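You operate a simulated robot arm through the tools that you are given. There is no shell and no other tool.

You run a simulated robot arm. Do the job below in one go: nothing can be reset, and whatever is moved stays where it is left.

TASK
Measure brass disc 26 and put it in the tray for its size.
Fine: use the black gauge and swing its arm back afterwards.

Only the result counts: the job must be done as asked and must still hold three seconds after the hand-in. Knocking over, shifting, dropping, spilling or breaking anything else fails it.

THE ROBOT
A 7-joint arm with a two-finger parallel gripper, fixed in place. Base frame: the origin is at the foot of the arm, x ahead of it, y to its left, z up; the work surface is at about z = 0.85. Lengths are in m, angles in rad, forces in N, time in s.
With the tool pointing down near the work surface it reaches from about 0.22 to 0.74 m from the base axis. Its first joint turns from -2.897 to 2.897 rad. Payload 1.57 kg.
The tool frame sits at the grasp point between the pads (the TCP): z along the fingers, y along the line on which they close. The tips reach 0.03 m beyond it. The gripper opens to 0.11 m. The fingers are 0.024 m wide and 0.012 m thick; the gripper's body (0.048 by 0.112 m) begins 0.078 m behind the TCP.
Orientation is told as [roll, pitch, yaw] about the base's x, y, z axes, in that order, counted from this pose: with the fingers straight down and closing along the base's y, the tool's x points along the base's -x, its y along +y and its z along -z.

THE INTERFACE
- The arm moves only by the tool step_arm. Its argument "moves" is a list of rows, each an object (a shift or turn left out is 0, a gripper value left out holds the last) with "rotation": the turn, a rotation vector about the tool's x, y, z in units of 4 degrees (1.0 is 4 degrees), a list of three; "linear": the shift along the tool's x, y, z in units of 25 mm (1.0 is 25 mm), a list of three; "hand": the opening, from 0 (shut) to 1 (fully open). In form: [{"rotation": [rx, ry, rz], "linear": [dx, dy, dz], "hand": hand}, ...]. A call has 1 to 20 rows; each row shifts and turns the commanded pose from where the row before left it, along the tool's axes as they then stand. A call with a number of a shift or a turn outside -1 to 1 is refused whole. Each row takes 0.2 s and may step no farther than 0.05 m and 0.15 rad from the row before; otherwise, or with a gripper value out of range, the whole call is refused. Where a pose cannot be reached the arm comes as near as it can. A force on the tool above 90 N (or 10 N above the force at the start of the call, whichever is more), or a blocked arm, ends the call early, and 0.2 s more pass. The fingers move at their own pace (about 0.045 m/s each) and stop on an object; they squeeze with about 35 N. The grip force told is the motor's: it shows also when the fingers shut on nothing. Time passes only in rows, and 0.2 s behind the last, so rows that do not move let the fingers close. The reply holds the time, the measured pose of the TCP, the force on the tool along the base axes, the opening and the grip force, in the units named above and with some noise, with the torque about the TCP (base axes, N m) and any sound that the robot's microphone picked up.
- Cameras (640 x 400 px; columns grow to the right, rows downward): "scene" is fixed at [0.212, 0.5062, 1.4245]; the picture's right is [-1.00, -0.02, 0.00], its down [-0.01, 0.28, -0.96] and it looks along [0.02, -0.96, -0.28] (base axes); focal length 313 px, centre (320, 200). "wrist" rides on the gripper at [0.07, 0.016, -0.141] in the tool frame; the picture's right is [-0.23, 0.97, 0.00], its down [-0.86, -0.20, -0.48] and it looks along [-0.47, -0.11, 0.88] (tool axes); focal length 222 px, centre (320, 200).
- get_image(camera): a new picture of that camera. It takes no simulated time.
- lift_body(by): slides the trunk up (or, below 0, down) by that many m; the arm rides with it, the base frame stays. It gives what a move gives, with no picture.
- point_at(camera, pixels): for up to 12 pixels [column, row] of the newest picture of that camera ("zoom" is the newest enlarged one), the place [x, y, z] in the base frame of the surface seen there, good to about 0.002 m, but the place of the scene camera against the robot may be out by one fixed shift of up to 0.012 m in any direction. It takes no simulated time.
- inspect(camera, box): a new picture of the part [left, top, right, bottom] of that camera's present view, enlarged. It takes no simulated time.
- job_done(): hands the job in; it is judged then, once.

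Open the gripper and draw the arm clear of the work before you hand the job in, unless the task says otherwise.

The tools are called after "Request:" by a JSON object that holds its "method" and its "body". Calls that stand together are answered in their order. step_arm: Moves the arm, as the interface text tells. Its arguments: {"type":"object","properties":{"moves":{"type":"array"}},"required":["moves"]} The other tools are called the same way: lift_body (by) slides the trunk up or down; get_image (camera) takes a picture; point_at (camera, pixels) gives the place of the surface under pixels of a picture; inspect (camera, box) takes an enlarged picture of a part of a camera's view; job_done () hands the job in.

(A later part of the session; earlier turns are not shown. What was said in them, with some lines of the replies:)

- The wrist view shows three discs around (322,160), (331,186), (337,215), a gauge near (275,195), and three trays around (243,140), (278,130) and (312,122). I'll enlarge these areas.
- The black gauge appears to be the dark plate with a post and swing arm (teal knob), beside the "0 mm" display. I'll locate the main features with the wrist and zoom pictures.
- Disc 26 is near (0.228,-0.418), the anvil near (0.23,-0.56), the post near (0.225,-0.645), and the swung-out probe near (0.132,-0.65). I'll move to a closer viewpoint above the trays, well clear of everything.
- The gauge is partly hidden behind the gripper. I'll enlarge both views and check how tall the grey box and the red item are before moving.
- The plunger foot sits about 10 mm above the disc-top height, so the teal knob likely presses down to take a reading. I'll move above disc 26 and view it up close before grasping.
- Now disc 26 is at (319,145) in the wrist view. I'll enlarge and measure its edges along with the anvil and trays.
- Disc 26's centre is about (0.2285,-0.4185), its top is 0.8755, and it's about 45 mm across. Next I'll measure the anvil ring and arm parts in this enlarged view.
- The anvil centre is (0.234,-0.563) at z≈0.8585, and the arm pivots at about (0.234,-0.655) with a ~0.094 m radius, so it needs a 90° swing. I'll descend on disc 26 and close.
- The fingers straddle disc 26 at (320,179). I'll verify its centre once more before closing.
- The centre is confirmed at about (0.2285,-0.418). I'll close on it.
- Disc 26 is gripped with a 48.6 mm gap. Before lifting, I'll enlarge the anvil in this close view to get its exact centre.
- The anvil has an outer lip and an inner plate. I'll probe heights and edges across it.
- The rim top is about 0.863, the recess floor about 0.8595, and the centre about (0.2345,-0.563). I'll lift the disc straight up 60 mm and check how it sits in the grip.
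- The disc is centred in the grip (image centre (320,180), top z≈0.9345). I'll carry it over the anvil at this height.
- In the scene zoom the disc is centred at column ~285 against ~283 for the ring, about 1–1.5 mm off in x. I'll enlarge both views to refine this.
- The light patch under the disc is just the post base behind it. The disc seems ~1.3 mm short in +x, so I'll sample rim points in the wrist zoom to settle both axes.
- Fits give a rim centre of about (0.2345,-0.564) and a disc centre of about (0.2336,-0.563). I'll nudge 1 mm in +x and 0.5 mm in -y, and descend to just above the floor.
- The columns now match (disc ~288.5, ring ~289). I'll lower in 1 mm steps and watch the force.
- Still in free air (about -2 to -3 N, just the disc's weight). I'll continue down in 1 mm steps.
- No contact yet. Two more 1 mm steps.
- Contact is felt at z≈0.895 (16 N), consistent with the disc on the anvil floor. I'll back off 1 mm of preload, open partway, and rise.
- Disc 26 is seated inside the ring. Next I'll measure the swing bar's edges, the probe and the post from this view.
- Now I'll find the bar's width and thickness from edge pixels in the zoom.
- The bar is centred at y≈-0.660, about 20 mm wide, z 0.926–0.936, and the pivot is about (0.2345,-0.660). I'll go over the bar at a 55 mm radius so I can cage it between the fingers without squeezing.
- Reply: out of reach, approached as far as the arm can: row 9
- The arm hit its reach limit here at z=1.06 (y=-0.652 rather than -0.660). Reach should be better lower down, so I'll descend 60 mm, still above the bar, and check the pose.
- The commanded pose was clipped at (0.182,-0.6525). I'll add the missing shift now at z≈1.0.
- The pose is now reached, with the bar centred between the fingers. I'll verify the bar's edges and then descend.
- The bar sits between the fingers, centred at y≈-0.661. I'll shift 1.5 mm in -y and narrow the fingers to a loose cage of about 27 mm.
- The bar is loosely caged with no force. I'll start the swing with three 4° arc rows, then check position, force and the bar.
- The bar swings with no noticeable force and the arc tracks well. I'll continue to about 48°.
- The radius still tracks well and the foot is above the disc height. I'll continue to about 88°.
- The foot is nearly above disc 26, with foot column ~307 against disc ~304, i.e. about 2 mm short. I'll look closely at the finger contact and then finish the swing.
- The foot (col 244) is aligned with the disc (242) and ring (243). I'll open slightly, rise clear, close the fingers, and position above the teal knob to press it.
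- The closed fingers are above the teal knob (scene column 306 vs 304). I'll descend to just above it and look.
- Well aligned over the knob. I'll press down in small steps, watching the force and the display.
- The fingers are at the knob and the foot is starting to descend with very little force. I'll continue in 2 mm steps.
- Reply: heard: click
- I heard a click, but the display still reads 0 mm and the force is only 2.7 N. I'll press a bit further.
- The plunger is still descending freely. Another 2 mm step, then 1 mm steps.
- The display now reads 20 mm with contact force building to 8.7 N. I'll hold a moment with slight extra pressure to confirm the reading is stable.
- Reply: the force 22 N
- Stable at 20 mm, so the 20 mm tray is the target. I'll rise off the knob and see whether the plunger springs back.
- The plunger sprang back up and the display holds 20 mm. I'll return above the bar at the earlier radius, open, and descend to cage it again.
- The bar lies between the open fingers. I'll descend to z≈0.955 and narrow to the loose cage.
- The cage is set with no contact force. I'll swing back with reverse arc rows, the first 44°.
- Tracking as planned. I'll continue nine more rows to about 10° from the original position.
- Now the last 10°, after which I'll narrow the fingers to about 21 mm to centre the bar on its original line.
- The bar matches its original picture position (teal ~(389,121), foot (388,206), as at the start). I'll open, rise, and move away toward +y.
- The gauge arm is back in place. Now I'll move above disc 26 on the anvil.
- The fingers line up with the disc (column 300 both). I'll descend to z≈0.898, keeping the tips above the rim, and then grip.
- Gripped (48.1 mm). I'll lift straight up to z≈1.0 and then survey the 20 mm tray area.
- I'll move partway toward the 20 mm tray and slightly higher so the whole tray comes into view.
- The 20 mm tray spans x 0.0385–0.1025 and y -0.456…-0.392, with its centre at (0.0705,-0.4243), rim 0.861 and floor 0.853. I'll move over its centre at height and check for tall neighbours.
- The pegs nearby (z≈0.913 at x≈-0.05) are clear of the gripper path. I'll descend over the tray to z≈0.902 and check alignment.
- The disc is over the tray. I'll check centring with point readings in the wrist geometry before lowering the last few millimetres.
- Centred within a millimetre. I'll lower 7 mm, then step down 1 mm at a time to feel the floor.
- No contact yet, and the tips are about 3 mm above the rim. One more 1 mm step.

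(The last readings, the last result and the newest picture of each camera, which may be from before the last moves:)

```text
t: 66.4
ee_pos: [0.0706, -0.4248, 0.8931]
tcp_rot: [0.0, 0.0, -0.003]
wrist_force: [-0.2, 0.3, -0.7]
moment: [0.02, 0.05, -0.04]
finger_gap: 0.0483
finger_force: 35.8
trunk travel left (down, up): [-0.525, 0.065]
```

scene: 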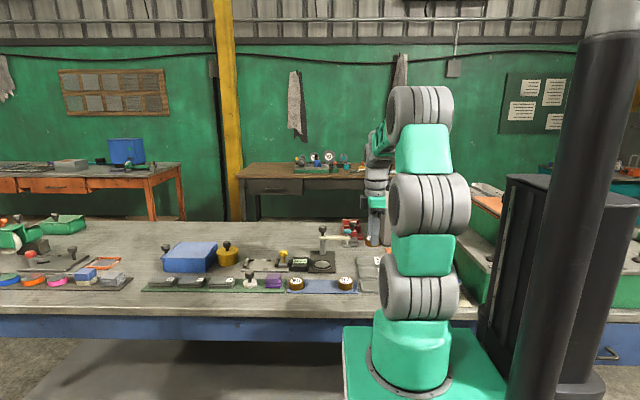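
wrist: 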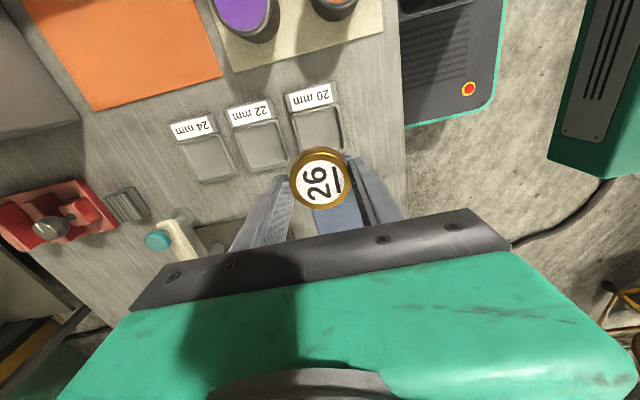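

The load dropped from about -3.5 N to -0.7 N, so the disc is resting on the tray floor. I'll release with a modest opening and rise straight up.

Request:
{"method": "step_arm", "body": {"moves": [{"hand": 0.6}, {}, {}, {}, {"linear": [0, 0, -0.3]}, {"linear": [0, 0, -0.7]}, {"linear": [0, 0, -0.9]}, {"linear": [0, 0, -0.9]}, {"linear": [0, 0, -0.9]}, {"linear": [0, 0, -0.9]}, {"linear": [0, 0, -0.9]}, {}]}}

Request:
{"method": "get_image", "body": {"camera": "wrist"}}

Request:
{"method": "inspect", "body": {"camera": "scene", "box": [290, 210, 400, 300]}}

```text
t: 69.0
ee_pos: [0.0709, -0.4251, 1.0309]
tcp_rot: [0.0, 0.0, -0.001]
wrist_force: [0.0, -0.9, -0.5]
moment: [0.02, -0.03, 0.01]
finger_gap: 0.066
finger_force: 0.1
trunk travel left (down, up): [-0.525, 0.065]
```

```text
taken
```

wrist: 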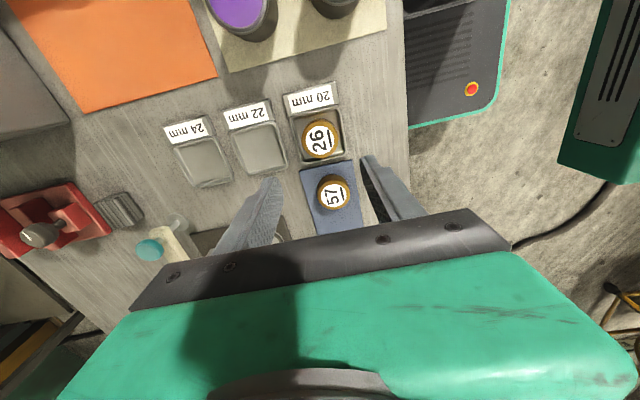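

```text
4.44 times, centred on (345, 255) of scene
```

zoom: 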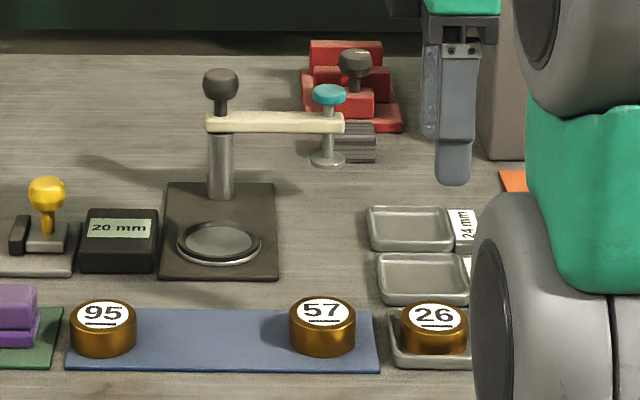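

Disc 26 is in the 20 mm tray, 57 and 95 are undisturbed, and the gauge arm is back. I'll check that the disc lies flat and raise the arm clear.

Request:
{"method": "point_at", "body": {"camera": "wrist", "pixels": [[319, 138], [306, 136], [334, 140], [320, 126], [318, 150], [332, 192], [150, 249], [180, 240]]}}

Request:
{"method": "step_arm", "body": {"moves": [{"linear": [0, 0, -0.9], "hand": 0.6}, {"linear": [0, 0, -0.9]}, {"linear": [0, 0, -0.9]}, {"linear": [0, 0, -0.9]}, {"linear": [0, 0, -0.9]}, {"linear": [0, 0, -0.9]}, {}]}}

Request:
{"method": "get_image", "body": {"camera": "wrist"}}

Request:
{"method": "inspect", "body": {"camera": "scene", "box": [280, 215, 380, 300]}}

```text
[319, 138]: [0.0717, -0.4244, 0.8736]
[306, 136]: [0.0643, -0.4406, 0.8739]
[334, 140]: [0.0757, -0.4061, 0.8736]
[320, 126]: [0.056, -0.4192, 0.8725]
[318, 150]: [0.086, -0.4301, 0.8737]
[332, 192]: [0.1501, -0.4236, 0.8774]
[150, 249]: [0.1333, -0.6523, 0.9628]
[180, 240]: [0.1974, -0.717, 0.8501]
```

```text
t: 70.6
ee_pos: [0.0723, -0.4247, 1.1661]
tcp_rot: [-0.002, -0.001, 0.001]
wrist_force: [-0.8, -1.1, 0.6]
moment: [0.03, -0.01, 0.0]
finger_gap: 0.0659
finger_force: 0.1
trunk travel left (down, up): [-0.525, 0.065]
```

```text
taken
```

wrist: 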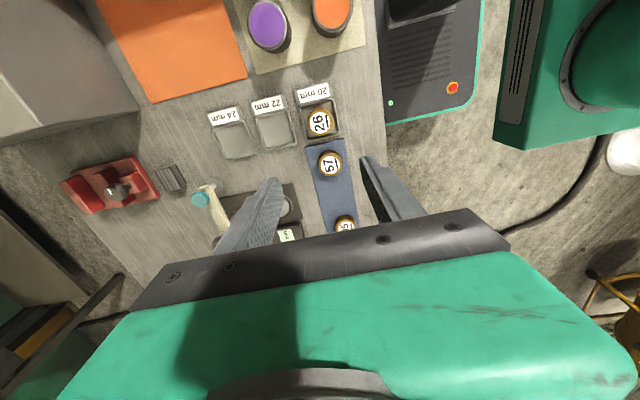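

```text
4.71 times, centred on (330, 258) of scene
```

zoom: 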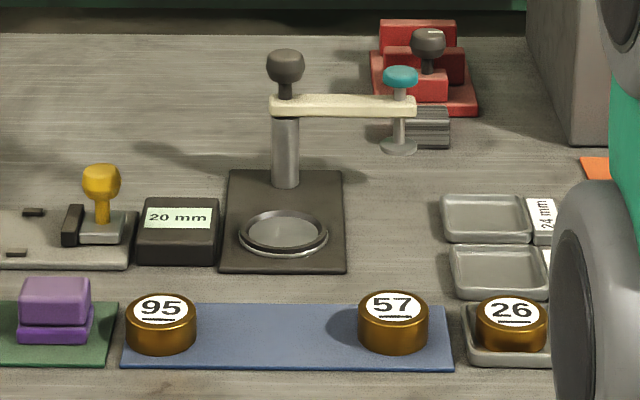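

Disc 26 lies flat (top z≈0.8737) in the 20 mm tray. The gauge arm matches its starting picture (teal (400,76), foot (398,146)), everything else is in place, and the arm is clear with the gripper open. I'm handing in.

Request:
{"method": "job_done", "body": {}}

```text
The job is handed in.
```

Disc 26 measured 20 mm on the black gauge, and I put it in the 20 mm tray. I have handed the job in, but no verdict came back.

- **Reading:** the display showed 20 mm once the foot touched the disc. It held at 20 mm under extra pressure and after release.
- **Disc:** it lies flat in the tray and is centred to within about a millimetre.
- **Gauge arm:** it is swung back. In the last scene picture it matches where it started.
- **Everything else:** discs 57 and 95 look unmoved, and I saw nothing knocked or shifted nearby. The gripper is open and the arm is raised clear.
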